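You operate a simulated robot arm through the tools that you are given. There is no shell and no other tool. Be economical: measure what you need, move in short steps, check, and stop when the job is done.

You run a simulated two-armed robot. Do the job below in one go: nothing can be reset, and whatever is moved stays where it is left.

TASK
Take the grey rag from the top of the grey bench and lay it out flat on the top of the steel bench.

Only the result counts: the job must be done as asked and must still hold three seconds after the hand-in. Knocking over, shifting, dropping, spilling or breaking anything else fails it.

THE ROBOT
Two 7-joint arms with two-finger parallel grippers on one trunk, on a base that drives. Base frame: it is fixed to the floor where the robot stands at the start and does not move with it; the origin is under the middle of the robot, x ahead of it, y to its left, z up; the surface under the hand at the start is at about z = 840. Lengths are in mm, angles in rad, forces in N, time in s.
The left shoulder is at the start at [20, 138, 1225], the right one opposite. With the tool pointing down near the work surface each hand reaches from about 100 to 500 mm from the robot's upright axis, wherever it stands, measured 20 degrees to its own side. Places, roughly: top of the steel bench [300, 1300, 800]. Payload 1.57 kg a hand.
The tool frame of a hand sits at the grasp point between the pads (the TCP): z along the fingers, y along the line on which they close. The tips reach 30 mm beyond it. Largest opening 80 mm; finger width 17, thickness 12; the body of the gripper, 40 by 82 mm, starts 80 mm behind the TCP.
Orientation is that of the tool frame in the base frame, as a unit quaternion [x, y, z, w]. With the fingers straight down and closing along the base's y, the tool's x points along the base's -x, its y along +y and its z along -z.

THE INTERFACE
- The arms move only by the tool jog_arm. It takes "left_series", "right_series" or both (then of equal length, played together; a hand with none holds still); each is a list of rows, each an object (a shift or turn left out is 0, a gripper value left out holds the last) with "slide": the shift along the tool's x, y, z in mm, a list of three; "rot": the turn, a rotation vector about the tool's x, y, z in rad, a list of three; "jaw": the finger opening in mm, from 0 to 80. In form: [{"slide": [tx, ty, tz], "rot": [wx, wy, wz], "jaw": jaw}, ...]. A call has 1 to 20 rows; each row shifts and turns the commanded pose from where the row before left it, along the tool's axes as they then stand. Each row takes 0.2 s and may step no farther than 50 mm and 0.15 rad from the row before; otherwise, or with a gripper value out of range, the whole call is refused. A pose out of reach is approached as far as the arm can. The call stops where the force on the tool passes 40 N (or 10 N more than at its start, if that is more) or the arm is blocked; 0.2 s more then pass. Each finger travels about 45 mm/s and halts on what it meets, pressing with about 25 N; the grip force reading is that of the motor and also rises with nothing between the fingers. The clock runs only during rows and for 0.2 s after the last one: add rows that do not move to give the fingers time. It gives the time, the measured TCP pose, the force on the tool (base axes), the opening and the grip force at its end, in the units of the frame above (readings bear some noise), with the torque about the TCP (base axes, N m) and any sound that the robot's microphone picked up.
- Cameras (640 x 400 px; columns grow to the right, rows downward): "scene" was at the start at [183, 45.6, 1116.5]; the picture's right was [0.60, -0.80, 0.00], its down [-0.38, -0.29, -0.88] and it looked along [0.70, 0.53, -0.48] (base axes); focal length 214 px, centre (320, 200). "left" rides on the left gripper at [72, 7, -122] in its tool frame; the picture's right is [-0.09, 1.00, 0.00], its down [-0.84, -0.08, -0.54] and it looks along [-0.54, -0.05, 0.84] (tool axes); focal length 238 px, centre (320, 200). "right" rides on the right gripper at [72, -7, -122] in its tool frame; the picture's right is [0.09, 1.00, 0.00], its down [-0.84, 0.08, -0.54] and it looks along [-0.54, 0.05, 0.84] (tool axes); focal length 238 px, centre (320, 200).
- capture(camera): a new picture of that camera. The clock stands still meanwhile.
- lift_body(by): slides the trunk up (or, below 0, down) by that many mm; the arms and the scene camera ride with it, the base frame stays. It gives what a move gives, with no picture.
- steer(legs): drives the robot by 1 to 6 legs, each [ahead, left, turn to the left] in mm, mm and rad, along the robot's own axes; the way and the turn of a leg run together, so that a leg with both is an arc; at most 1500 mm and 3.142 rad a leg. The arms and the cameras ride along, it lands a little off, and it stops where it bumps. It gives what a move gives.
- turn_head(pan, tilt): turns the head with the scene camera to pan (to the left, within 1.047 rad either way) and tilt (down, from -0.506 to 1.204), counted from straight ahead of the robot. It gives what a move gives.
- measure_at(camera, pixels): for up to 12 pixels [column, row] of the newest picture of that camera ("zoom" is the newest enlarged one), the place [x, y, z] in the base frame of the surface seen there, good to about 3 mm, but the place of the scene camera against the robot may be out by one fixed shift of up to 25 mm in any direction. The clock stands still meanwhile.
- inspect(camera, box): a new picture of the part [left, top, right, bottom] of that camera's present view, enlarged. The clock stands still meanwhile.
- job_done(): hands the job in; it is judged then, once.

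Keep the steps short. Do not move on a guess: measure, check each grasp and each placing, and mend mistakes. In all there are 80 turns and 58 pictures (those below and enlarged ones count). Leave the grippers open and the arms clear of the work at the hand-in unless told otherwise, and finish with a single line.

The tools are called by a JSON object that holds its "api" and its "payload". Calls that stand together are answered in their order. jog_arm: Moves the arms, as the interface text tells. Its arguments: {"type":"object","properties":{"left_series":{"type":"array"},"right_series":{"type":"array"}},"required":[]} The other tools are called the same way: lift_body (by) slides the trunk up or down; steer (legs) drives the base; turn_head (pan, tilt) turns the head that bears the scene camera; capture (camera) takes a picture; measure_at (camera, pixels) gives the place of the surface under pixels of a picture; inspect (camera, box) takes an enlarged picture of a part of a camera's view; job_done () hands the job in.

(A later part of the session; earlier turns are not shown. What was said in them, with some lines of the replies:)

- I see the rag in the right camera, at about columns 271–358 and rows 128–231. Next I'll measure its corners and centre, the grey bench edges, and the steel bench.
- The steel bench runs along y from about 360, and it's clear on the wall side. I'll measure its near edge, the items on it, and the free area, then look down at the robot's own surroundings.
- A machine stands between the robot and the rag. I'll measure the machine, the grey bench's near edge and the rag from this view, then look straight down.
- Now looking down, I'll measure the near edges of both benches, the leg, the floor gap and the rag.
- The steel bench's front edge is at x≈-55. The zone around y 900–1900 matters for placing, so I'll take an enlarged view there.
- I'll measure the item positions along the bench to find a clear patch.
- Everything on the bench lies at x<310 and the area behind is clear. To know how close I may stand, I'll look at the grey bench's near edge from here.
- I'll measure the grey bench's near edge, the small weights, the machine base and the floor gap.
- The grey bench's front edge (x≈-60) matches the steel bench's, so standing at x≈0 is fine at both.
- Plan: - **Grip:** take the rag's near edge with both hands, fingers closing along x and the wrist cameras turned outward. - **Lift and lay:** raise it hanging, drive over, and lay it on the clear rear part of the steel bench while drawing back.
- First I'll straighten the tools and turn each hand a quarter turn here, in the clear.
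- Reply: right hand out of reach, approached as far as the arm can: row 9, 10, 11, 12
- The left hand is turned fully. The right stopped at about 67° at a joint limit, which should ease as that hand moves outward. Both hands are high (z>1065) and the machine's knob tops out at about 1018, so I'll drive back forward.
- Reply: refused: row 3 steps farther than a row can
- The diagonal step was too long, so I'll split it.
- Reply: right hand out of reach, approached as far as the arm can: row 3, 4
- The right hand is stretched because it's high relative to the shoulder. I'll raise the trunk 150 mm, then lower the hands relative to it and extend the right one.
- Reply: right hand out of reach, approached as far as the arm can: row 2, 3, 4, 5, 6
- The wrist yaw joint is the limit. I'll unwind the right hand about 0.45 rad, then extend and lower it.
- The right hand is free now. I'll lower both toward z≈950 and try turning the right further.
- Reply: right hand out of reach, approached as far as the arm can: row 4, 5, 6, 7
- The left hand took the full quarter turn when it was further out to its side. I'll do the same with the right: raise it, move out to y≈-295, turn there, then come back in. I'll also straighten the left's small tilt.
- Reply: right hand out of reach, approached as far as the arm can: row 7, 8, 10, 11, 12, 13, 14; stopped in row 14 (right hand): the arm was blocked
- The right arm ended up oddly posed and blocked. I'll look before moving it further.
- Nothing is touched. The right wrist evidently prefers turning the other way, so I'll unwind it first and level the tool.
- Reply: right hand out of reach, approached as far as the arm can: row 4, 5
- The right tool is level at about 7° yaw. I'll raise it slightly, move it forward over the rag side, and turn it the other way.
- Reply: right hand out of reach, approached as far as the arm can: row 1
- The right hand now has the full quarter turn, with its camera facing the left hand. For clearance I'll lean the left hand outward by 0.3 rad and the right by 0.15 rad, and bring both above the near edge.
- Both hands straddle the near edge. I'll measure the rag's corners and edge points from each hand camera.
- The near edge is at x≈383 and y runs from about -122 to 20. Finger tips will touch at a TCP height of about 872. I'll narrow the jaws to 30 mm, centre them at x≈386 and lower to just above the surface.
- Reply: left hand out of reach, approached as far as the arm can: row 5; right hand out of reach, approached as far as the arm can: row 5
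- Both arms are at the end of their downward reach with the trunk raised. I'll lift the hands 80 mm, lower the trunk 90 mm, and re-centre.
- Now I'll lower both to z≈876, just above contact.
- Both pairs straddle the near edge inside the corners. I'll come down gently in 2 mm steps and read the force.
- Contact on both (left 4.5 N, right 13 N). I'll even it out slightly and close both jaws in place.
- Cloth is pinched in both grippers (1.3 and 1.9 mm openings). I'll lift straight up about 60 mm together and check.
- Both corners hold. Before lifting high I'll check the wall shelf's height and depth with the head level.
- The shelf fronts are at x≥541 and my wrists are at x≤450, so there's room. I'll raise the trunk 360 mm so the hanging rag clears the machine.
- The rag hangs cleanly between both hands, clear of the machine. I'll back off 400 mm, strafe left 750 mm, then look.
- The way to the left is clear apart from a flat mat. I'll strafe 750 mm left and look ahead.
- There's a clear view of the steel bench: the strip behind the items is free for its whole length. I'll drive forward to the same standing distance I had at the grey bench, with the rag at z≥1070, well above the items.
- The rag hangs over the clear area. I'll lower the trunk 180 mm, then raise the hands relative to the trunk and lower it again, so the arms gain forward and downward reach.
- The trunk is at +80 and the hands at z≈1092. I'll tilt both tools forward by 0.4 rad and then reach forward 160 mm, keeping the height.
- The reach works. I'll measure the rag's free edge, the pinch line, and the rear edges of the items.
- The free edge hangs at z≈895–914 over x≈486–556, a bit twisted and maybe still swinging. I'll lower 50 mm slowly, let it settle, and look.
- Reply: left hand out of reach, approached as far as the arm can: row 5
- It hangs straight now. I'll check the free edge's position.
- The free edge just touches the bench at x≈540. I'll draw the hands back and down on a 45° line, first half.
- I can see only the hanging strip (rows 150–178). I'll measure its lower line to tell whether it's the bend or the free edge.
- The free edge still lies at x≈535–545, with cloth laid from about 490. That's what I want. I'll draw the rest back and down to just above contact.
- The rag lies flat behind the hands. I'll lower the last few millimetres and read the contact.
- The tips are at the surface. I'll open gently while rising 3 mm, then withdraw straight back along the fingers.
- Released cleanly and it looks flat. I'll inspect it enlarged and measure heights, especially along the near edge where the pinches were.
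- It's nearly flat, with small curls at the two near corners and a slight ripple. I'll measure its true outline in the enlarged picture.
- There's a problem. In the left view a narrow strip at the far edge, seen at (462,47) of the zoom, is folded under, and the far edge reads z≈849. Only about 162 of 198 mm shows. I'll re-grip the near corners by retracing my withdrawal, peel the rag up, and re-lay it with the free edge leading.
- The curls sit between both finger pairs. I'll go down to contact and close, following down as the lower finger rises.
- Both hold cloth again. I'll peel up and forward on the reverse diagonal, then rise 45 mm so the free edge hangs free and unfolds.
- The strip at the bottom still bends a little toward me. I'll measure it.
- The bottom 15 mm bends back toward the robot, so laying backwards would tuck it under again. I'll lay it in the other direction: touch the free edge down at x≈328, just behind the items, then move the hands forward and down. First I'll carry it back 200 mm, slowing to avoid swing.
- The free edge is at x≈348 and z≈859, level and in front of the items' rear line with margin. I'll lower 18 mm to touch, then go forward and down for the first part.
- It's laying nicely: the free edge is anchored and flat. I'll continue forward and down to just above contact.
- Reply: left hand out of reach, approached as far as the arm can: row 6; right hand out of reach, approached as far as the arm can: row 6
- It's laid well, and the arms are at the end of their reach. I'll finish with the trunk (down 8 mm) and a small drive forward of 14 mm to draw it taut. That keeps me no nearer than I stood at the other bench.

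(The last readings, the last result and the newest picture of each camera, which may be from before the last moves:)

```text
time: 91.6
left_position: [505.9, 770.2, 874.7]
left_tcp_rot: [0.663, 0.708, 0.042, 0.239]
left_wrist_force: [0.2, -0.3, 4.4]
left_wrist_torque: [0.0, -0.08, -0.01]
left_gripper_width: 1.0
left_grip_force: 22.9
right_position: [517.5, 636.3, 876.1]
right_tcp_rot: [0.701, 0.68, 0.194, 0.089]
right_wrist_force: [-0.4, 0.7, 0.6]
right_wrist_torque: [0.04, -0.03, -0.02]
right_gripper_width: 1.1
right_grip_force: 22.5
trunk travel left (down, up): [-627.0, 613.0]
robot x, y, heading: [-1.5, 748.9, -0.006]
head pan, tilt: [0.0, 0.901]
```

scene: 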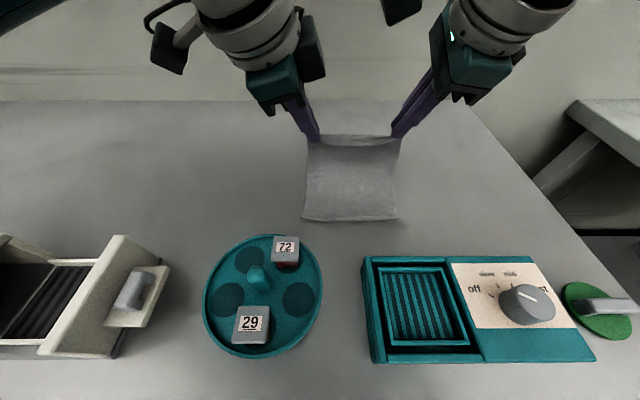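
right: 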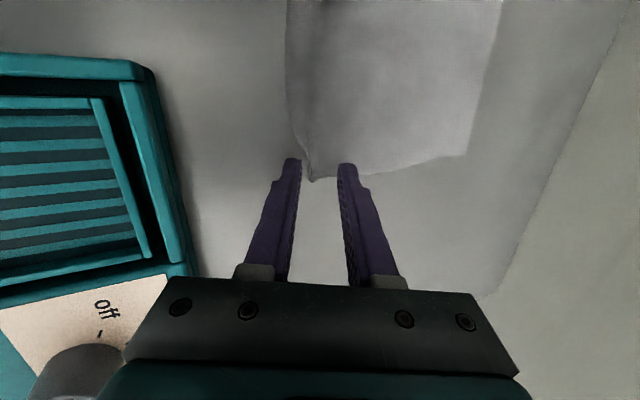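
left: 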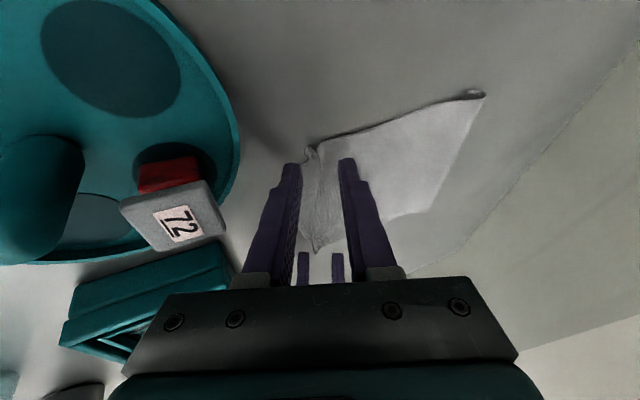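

The left tip touches and the right is 3 mm above. I'll lower the right, open just a little so as not to push the cloth, slide out along the fingers, then open wide in the air.

{"api": "jog_arm", "payload": {"right_series": [{"slide": [-0.4, -1.5, 2.6]}, {"slide": [0, 0, -1], "jaw": 3}, {"slide": [0, 0, -1], "jaw": 6}, {"jaw": 8}, {"slide": [0, 0, -5]}, {"slide": [0, 0, -10]}, {"slide": [0, 0, -15]}, {"slide": [0, 0, -25]}, {"slide": [0, 0, -35], "jaw": 40}, {"slide": [0, 0, -40]}, {}], "left_series": [{}, {"slide": [0, 0, -1.5], "jaw": 3}, {"slide": [0, 0, -1], "jaw": 6}, {"jaw": 8}, {"slide": [0, 0, -5]}, {"slide": [0, 0, -10]}, {"slide": [0, 0, -15]}, {"slide": [0, 0, -25]}, {"slide": [0, 0, -35], "jaw": 40}, {"slide": [0, 0, -40]}, {}]}}

{"api": "inspect", "payload": {"camera": "scene", "box": [260, 110, 452, 230]}}

```text
time: 94.0
left_position: [451.4, 805.6, 992.2]
left_tcp_rot: [0.664, 0.709, 0.041, 0.236]
left_wrist_force: [0.9, 0.8, -0.4]
left_wrist_torque: [0.0, -0.01, 0.03]
left_gripper_width: 39.9
left_grip_force: 0.0
right_position: [463.6, 615.1, 993.1]
right_tcp_rot: [0.702, 0.679, 0.193, 0.088]
right_wrist_force: [0.9, 0.6, -0.6]
right_wrist_torque: [0.0, 0.01, 0.0]
right_gripper_width: 40.0
right_grip_force: 0.0
trunk travel left (down, up): [-627.0, 613.0]
robot x, y, heading: [-0.9, 749.5, -0.007]
head pan, tilt: [0.0, 0.901]
```

```text
3.33 times, centred on (356, 170) of scene
```

zoom: 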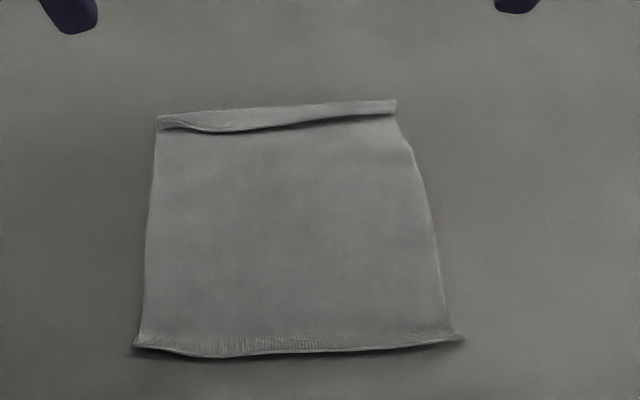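

The far edge has a narrow strip folded over on top, and the near edge is slightly raised. I'll measure both.

{"api": "measure_at", "payload": {"camera": "zoom", "pixels": [[165, 120], [215, 130], [280, 122], [390, 103], [280, 108], [215, 112], [385, 112], [150, 343], [300, 350], [455, 337], [300, 325], [300, 220]]}}

```text
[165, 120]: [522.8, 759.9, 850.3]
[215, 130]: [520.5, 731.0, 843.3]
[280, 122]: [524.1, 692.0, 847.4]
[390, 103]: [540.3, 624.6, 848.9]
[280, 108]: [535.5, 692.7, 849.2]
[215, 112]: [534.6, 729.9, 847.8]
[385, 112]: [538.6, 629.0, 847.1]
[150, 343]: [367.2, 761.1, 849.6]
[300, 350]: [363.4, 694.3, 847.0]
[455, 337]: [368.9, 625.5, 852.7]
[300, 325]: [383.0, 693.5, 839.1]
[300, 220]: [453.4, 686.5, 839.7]
```

The flap at the far edge lies on top, and the near edge is curled up. If I now hold the near edge and hang the rag, that far flap will bend away from me. That's the right way for a backward lay, and the backward release left the gripped edge flat last time. I'll move both hands back to straddle the near edge.

{"api": "jog_arm", "payload": {"right_series": [{"slide": [2.95, -35.8, 10.9], "jaw": 24}, {"slide": [2.95, -35.8, 10.9]}, {"slide": [2.95, -35.8, 10.9]}, {"slide": [2.95, -35.8, 10.9]}, {}], "left_series": [{"slide": [-3, -33.2, 13.1], "jaw": 24}, {"slide": [-3, -33.2, 13.1]}, {"slide": [-3, -33.2, 13.1]}, {"slide": [-3, -33.2, 13.1]}, {}]}}

{"api": "capture", "payload": {"camera": "right"}}

{"api": "measure_at", "payload": {"camera": "right", "pixels": [[320, 180], [310, 150], [310, 100], [340, 100], [345, 150], [300, 120]]}}

```text
time: 95.2
left_position: [351.3, 762.7, 898.8]
left_tcp_rot: [0.664, 0.708, 0.042, 0.236]
left_wrist_force: [0.3, 0.6, 0.0]
left_wrist_torque: [0.0, 0.03, 0.01]
left_gripper_width: 24.0
left_grip_force: 0.0
right_position: [348.2, 644.1, 899.1]
right_tcp_rot: [0.702, 0.679, 0.193, 0.089]
right_wrist_force: [0.2, 0.0, -0.2]
right_wrist_torque: [0.0, 0.0, -0.02]
right_gripper_width: 23.7
right_grip_force: 0.0
trunk travel left (down, up): [-627.0, 613.0]
robot x, y, heading: [-0.6, 750.8, -0.004]
head pan, tilt: [0.0, 0.901]
```

```text
7 pictures are left
```

right: 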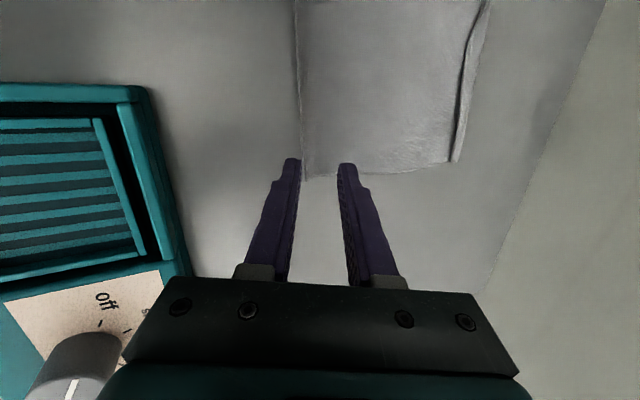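

```text
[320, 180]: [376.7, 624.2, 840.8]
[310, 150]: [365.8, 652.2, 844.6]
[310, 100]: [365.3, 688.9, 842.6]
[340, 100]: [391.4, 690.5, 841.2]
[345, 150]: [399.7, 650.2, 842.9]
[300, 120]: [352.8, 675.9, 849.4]
```

The near edge is at x≈352 with its curl between the fingers. I'll go straight down to contact and close, following down slightly.

{"api": "jog_arm", "payload": {"right_series": [{"slide": [-4.6, -5.0, 9.2]}, {"slide": [-4.6, -5.0, 9.2]}, {"slide": [-0.3, -0.8, 1.8], "jaw": 0}, {"slide": [-0.3, -0.8, 1.8]}, {"slide": [-0.3, -0.8, 1.8]}, {}, {}, {}], "left_series": [{"slide": [3.25, -5.0, 9.3]}, {"slide": [3.25, -5.0, 9.3]}, {"slide": [0.6, -0.7, 1.8], "jaw": 0}, {"slide": [0.6, -0.7, 1.8]}, {"slide": [0.6, -0.7, 1.8]}, {}, {}, {}]}}

```text
time: 96.2
left_position: [347.3, 761.7, 875.2]
left_tcp_rot: [0.665, 0.707, 0.038, 0.238]
left_wrist_force: [-0.9, 0.2, -0.7]
left_wrist_torque: [0.0, 0.05, 0.01]
left_gripper_width: 1.8
left_grip_force: 16.0
right_position: [348.4, 637.2, 874.1]
right_tcp_rot: [0.702, 0.68, 0.194, 0.088]
right_wrist_force: [-0.1, 0.5, 0.1]
right_wrist_torque: [-0.01, 0.05, 0.0]
right_gripper_width: 1.5
right_grip_force: 15.7
trunk travel left (down, up): [-627.0, 613.0]
robot x, y, heading: [-3.6, 748.8, -0.004]
head pan, tilt: [0.0, 0.901]
stopped in row 4 (left hand): the force on the tool passed its limit at 46 N (the readings are from after the stop); the commanded pose is now the measured one
```

The left pressed briefly on the bench and the move stopped, but both jaws have closed on cloth. I'll hold two rows, then peel up and forward slowly as before.

{"api": "jog_arm", "payload": {"right_series": [{"jaw": 0}, {}, {"slide": [2.2, 19.6, -7.9]}, {"slide": [2.2, 19.6, -7.9]}, {"slide": [2.2, 19.6, -7.9]}, {"slide": [2.2, 19.6, -7.9]}, {"slide": [2.2, 19.6, -7.9]}, {"slide": [2.2, 19.6, -7.9]}, {"slide": [2.2, 19.6, -7.9]}, {"slide": [2.2, 19.6, -7.9]}, {"slide": [2.2, 19.6, -7.9]}, {"slide": [2.2, 19.6, -7.9]}, {"slide": [2.2, 19.6, -7.9]}, {"slide": [2.2, 19.6, -7.9]}, {"slide": [2.1, 5.4, -12.75]}, {"slide": [2.1, 5.4, -12.75]}, {"slide": [2.1, 5.4, -12.75]}, {}, {}, {}], "left_series": [{"jaw": 0}, {}, {"slide": [-4.4, 19.4, -7.4]}, {"slide": [-4.4, 19.4, -7.4]}, {"slide": [-4.4, 19.4, -7.4]}, {"slide": [-4.4, 19.4, -7.4]}, {"slide": [-4.4, 19.4, -7.4]}, {"slide": [-4.4, 19.4, -7.4]}, {"slide": [-4.4, 19.4, -7.4]}, {"slide": [-4.4, 19.4, -7.4]}, {"slide": [-4.4, 19.4, -7.4]}, {"slide": [-4.4, 19.4, -7.4]}, {"slide": [-4.4, 19.4, -7.4]}, {"slide": [-4.4, 19.4, -7.4]}, {"slide": [-4.1, 5.2, -12.3]}, {"slide": [-4.1, 5.2, -12.3]}, {"slide": [-4.1, 5.2, -12.3]}, {}, {}, {}]}}

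{"api": "inspect", "payload": {"camera": "scene", "box": [230, 20, 486, 180]}}

{"api": "measure_at", "payload": {"camera": "zoom", "pixels": [[210, 300], [280, 300], [360, 300], [280, 280], [280, 250], [280, 150], [280, 80]]}}

```text
time: 100.4
left_position: [526.9, 761.9, 1095.8]
left_tcp_rot: [0.665, 0.708, 0.038, 0.237]
left_wrist_force: [0.3, -0.9, 0.6]
left_wrist_torque: [0.02, 0.04, 0.04]
left_gripper_width: 1.2
left_grip_force: 23.2
right_position: [526.5, 636.5, 1096.7]
right_tcp_rot: [0.701, 0.681, 0.194, 0.088]
right_wrist_force: [-0.4, -0.8, 0.2]
right_wrist_torque: [-0.01, 0.02, 0.0]
right_gripper_width: 1.2
right_grip_force: 22.9
trunk travel left (down, up): [-627.0, 613.0]
robot x, y, heading: [-0.1, 749.4, -0.006]
head pan, tilt: [0.0, 0.901]
```

```text
2.50 times, centred on (358, 100) of scene
```

zoom: 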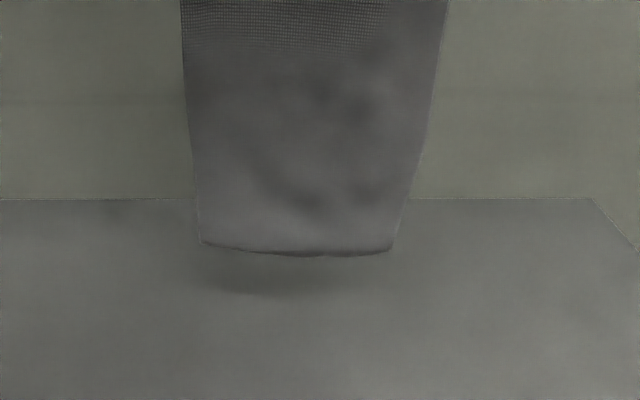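

```text
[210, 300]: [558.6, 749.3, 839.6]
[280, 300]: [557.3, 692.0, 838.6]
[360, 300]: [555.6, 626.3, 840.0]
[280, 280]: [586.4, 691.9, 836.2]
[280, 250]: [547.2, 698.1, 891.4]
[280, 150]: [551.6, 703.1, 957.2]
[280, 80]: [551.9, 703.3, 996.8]
```

The free edge now bends slightly away from me, which is what a backward lay needs. I'll lower to touch, pull back first, then follow the 45° line back and down.

{"api": "jog_arm", "payload": {"right_series": [{"slide": [-2.1, -5.4, 12.75]}, {"slide": [-2.1, -5.4, 12.75]}, {"slide": [-2.1, -5.4, 12.75]}, {}, {}, {"slide": [-1.3, -18.2, 2.0]}, {"slide": [-1.3, -18.2, 2.0]}, {"slide": [-2.2, -18.9, 7.9]}, {"slide": [-2.2, -18.9, 7.9]}, {"slide": [-2.2, -18.9, 7.9]}, {"slide": [-2.2, -18.9, 7.9]}, {"slide": [-2.2, -18.9, 7.9]}, {"slide": [-2.2, -18.9, 7.9]}, {"slide": [-2.2, -18.9, 7.9]}, {"slide": [-2.2, -18.9, 7.9]}, {"slide": [-2.2, -18.9, 7.9]}, {"slide": [-2.2, -18.9, 7.9]}, {}], "left_series": [{"slide": [4.1, -5.2, 12.3]}, {"slide": [4.1, -5.2, 12.3]}, {"slide": [4.1, -5.2, 12.3]}, {}, {}, {"slide": [2.7, -18.1, 1.7]}, {"slide": [2.7, -18.1, 1.7]}, {"slide": [4.4, -18.7, 7.5]}, {"slide": [4.4, -18.7, 7.5]}, {"slide": [4.4, -18.7, 7.5]}, {"slide": [4.4, -18.7, 7.5]}, {"slide": [4.4, -18.7, 7.5]}, {"slide": [4.4, -18.7, 7.5]}, {"slide": [4.4, -18.7, 7.5]}, {"slide": [4.4, -18.7, 7.5]}, {"slide": [4.4, -18.7, 7.5]}, {"slide": [4.4, -18.7, 7.5]}, {}]}}

```text
time: 104.2
left_position: [349.9, 763.6, 889.6]
left_tcp_rot: [0.665, 0.707, 0.039, 0.237]
left_wrist_force: [1.1, -0.3, -0.1]
left_wrist_torque: [0.03, 0.0, 0.02]
left_gripper_width: 1.5
left_grip_force: 23.2
right_position: [351.1, 635.5, 888.4]
right_tcp_rot: [0.702, 0.68, 0.193, 0.089]
right_wrist_force: [-0.2, -0.3, 0.1]
right_wrist_torque: [0.02, -0.03, 0.0]
right_gripper_width: 0.3
right_grip_force: 21.5
trunk travel left (down, up): [-627.0, 613.0]
robot x, y, heading: [-2.9, 748.9, -0.004]
head pan, tilt: [0.0, 0.901]
```

The right opening now reads 0.3 mm, so its corner may have slipped. I'll look.

{"api": "capture", "payload": {"camera": "right"}}

```text
5 pictures are left
```

right: 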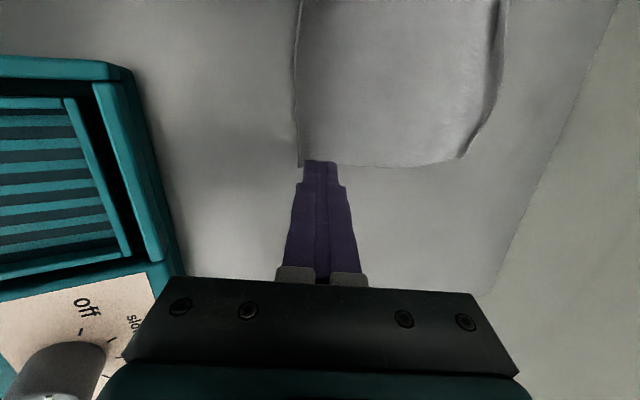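

The right corner slipped out but has already settled flat. I'll measure the edges from here.

{"api": "measure_at", "payload": {"camera": "right", "pixels": [[302, 150], [299, 100], [303, 40], [345, 155], [400, 100], [465, 150], [485, 100], [497, 50], [505, 20], [470, 60]]}}

```text
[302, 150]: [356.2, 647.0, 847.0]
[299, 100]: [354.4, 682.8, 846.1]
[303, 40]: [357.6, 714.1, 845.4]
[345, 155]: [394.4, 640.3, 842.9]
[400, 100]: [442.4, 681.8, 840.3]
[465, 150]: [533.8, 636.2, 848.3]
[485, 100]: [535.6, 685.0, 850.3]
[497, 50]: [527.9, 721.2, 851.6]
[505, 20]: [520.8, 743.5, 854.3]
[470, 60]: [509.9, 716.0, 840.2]
```

No fold now: the rag spans x≈354–536 with edges only slightly raised. I'll lift the right hand away and set the left corner down with a slight backward pull.

{"api": "jog_arm", "payload": {"right_series": [{"slide": [0, 0, -20]}, {"slide": [0, 0, -30]}, {"slide": [0, 0, -40]}, {"slide": [0, 0, -40]}, {}], "left_series": [{"slide": [2.2, -6, 5]}, {"slide": [2.2, -6, 5]}, {"slide": [0.3, -0.4, 0.9]}, {}, {}]}}

```text
time: 105.4
left_position: [343.7, 763.7, 872.5]
left_tcp_rot: [0.664, 0.708, 0.038, 0.238]
left_wrist_force: [-0.5, -0.5, 1.9]
left_wrist_torque: [0.0, 0.0, -0.03]
left_gripper_width: 1.4
left_grip_force: 23.3
right_position: [300.4, 615.8, 1008.7]
right_tcp_rot: [0.702, 0.68, 0.193, 0.089]
right_wrist_force: [0.4, 0.8, 0.0]
right_wrist_torque: [0.01, 0.0, -0.01]
right_gripper_width: 0.0
right_grip_force: 21.6
trunk travel left (down, up): [-627.0, 613.0]
robot x, y, heading: [-3.0, 748.7, -0.007]
head pan, tilt: [0.0, 0.901]
```

The left tip is at the surface. I'll open it gently, withdraw along the fingers, and open both in the air.

{"api": "jog_arm", "payload": {"right_series": [{"jaw": 40}, {}, {}, {}, {}, {}, {}, {}, {}], "left_series": [{"slide": [0, 0, -2], "jaw": 6}, {"slide": [0, 0, -2], "jaw": 14}, {"jaw": 20}, {"slide": [0, 0, -5]}, {"slide": [0, 0, -15]}, {"slide": [0, 0, -30]}, {"slide": [0, 0, -40], "jaw": 40}, {"slide": [0, 0, -40]}, {}]}}

{"api": "inspect", "payload": {"camera": "scene", "box": [260, 110, 452, 230]}}

{"api": "measure_at", "payload": {"camera": "zoom", "pixels": [[165, 115], [280, 105], [380, 100], [280, 115], [150, 330], [300, 340], [440, 335], [300, 325], [300, 220], [160, 220], [410, 220], [180, 340]]}}

```text
time: 107.4
left_position: [292.5, 797.4, 993.2]
left_tcp_rot: [0.664, 0.708, 0.04, 0.237]
left_wrist_force: [-0.9, 0.4, -0.8]
left_wrist_torque: [-0.03, 0.04, 0.02]
left_gripper_width: 40.4
left_grip_force: 0.1
right_position: [300.4, 617.1, 1008.3]
right_tcp_rot: [0.701, 0.68, 0.194, 0.089]
right_wrist_force: [0.2, 0.4, -0.8]
right_wrist_torque: [-0.03, 0.01, -0.02]
right_gripper_width: 40.0
right_grip_force: 0.0
trunk travel left (down, up): [-627.0, 613.0]
robot x, y, heading: [-1.1, 750.2, -0.009]
head pan, tilt: [0.0, 0.901]
```

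```text
3.33 times, centred on (356, 170) of scene
```

zoom: 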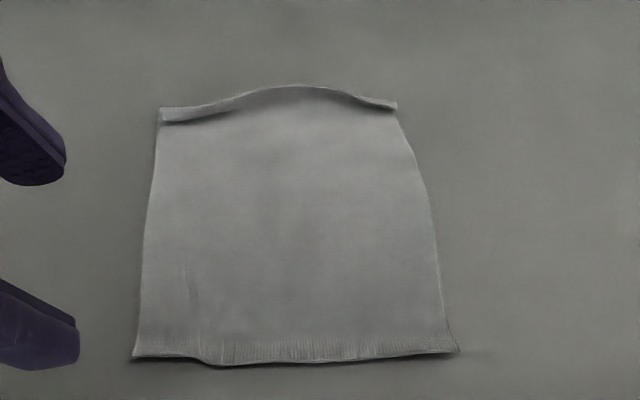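

```text
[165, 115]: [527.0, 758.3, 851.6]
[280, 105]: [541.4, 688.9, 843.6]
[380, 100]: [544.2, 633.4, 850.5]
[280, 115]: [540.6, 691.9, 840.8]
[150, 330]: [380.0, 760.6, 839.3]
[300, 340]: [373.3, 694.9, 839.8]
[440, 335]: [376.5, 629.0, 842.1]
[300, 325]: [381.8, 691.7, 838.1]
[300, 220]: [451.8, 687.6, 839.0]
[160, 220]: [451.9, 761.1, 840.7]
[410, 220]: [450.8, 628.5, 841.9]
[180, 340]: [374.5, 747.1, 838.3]
```

It's laid out flat: extent about 189 × 140 mm, everything at z≈838–852, no folds, clear of all items. I'll open the grippers fully, raise the trunk, back off, and take a final look.

{"api": "lift_body", "payload": {"by": 120}}

{"api": "jog_arm", "payload": {"right_series": [{"jaw": 80}, {}, {}], "left_series": [{"jaw": 80}, {}, {}]}}

{"api": "steer", "payload": {"legs": [[-250, 0, 0]]}}

{"api": "capture", "payload": {"camera": "scene"}}

```text
time: 108.9
left_position: [293.7, 797.0, 1113.4]
left_tcp_rot: [0.664, 0.708, 0.039, 0.237]
left_wrist_force: [-0.1, -0.4, 0.5]
left_wrist_torque: [-0.01, -0.01, -0.02]
left_gripper_width: 40.0
left_grip_force: 0.1
right_position: [300.6, 615.1, 1127.8]
right_tcp_rot: [0.702, 0.68, 0.194, 0.087]
right_wrist_force: [0.6, 0.4, -0.6]
right_wrist_torque: [0.03, -0.01, 0.01]
right_gripper_width: 40.0
right_grip_force: 0.0
trunk travel left (down, up): [-747.0, 493.0]
robot x, y, heading: [-0.4, 751.9, 0.001]
head pan, tilt: [0.0, 0.901]
```

```text
time: 109.7
left_position: [293.4, 798.2, 1112.2]
left_tcp_rot: [0.665, 0.707, 0.039, 0.237]
left_wrist_force: [0.2, -0.3, -0.9]
left_wrist_torque: [0.04, 0.01, 0.0]
left_gripper_width: 80.3
left_grip_force: 0.0
right_position: [299.7, 616.3, 1129.3]
right_tcp_rot: [0.702, 0.68, 0.194, 0.088]
right_wrist_force: [0.4, 0.0, 0.8]
right_wrist_torque: [0.03, -0.03, 0.0]
right_gripper_width: 79.9
right_grip_force: 0.1
trunk travel left (down, up): [-747.0, 493.0]
robot x, y, heading: [-4.4, 749.1, -0.002]
head pan, tilt: [0.0, 0.901]
```

```text
time: 111.5
left_position: [39.1, 798.8, 1113.0]
left_tcp_rot: [0.664, 0.708, 0.039, 0.238]
left_wrist_force: [0.1, 0.6, -0.4]
left_wrist_torque: [0.02, 0.0, 0.03]
left_gripper_width: 79.8
left_grip_force: 0.0
right_position: [48.2, 617.8, 1129.0]
right_tcp_rot: [0.7, 0.681, 0.194, 0.088]
right_wrist_force: [0.7, 0.9, -0.3]
right_wrist_torque: [0.0, -0.01, -0.02]
right_gripper_width: 80.1
right_grip_force: 0.1
trunk travel left (down, up): [-747.0, 493.0]
robot x, y, heading: [-251.4, 748.3, 0.0]
head pan, tilt: [0.0, 0.901]
```

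```text
3 pictures are left
```

scene: 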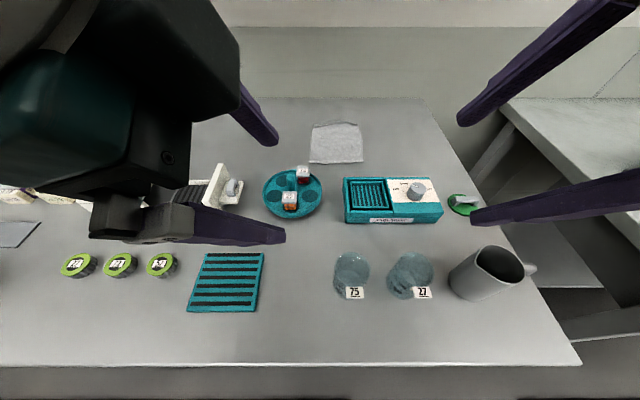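

The rag lies flat on the steel bench, nothing else in view has moved, the grippers are open and the arms are clear. I'm handing in.

{"api": "job_done", "payload": {}}

```text
The job is handed in.
```

The grey rag is on top of the steel bench, laid out unfolded with its far and near edges curled up by at most about 12 mm; nothing else I could see was moved.
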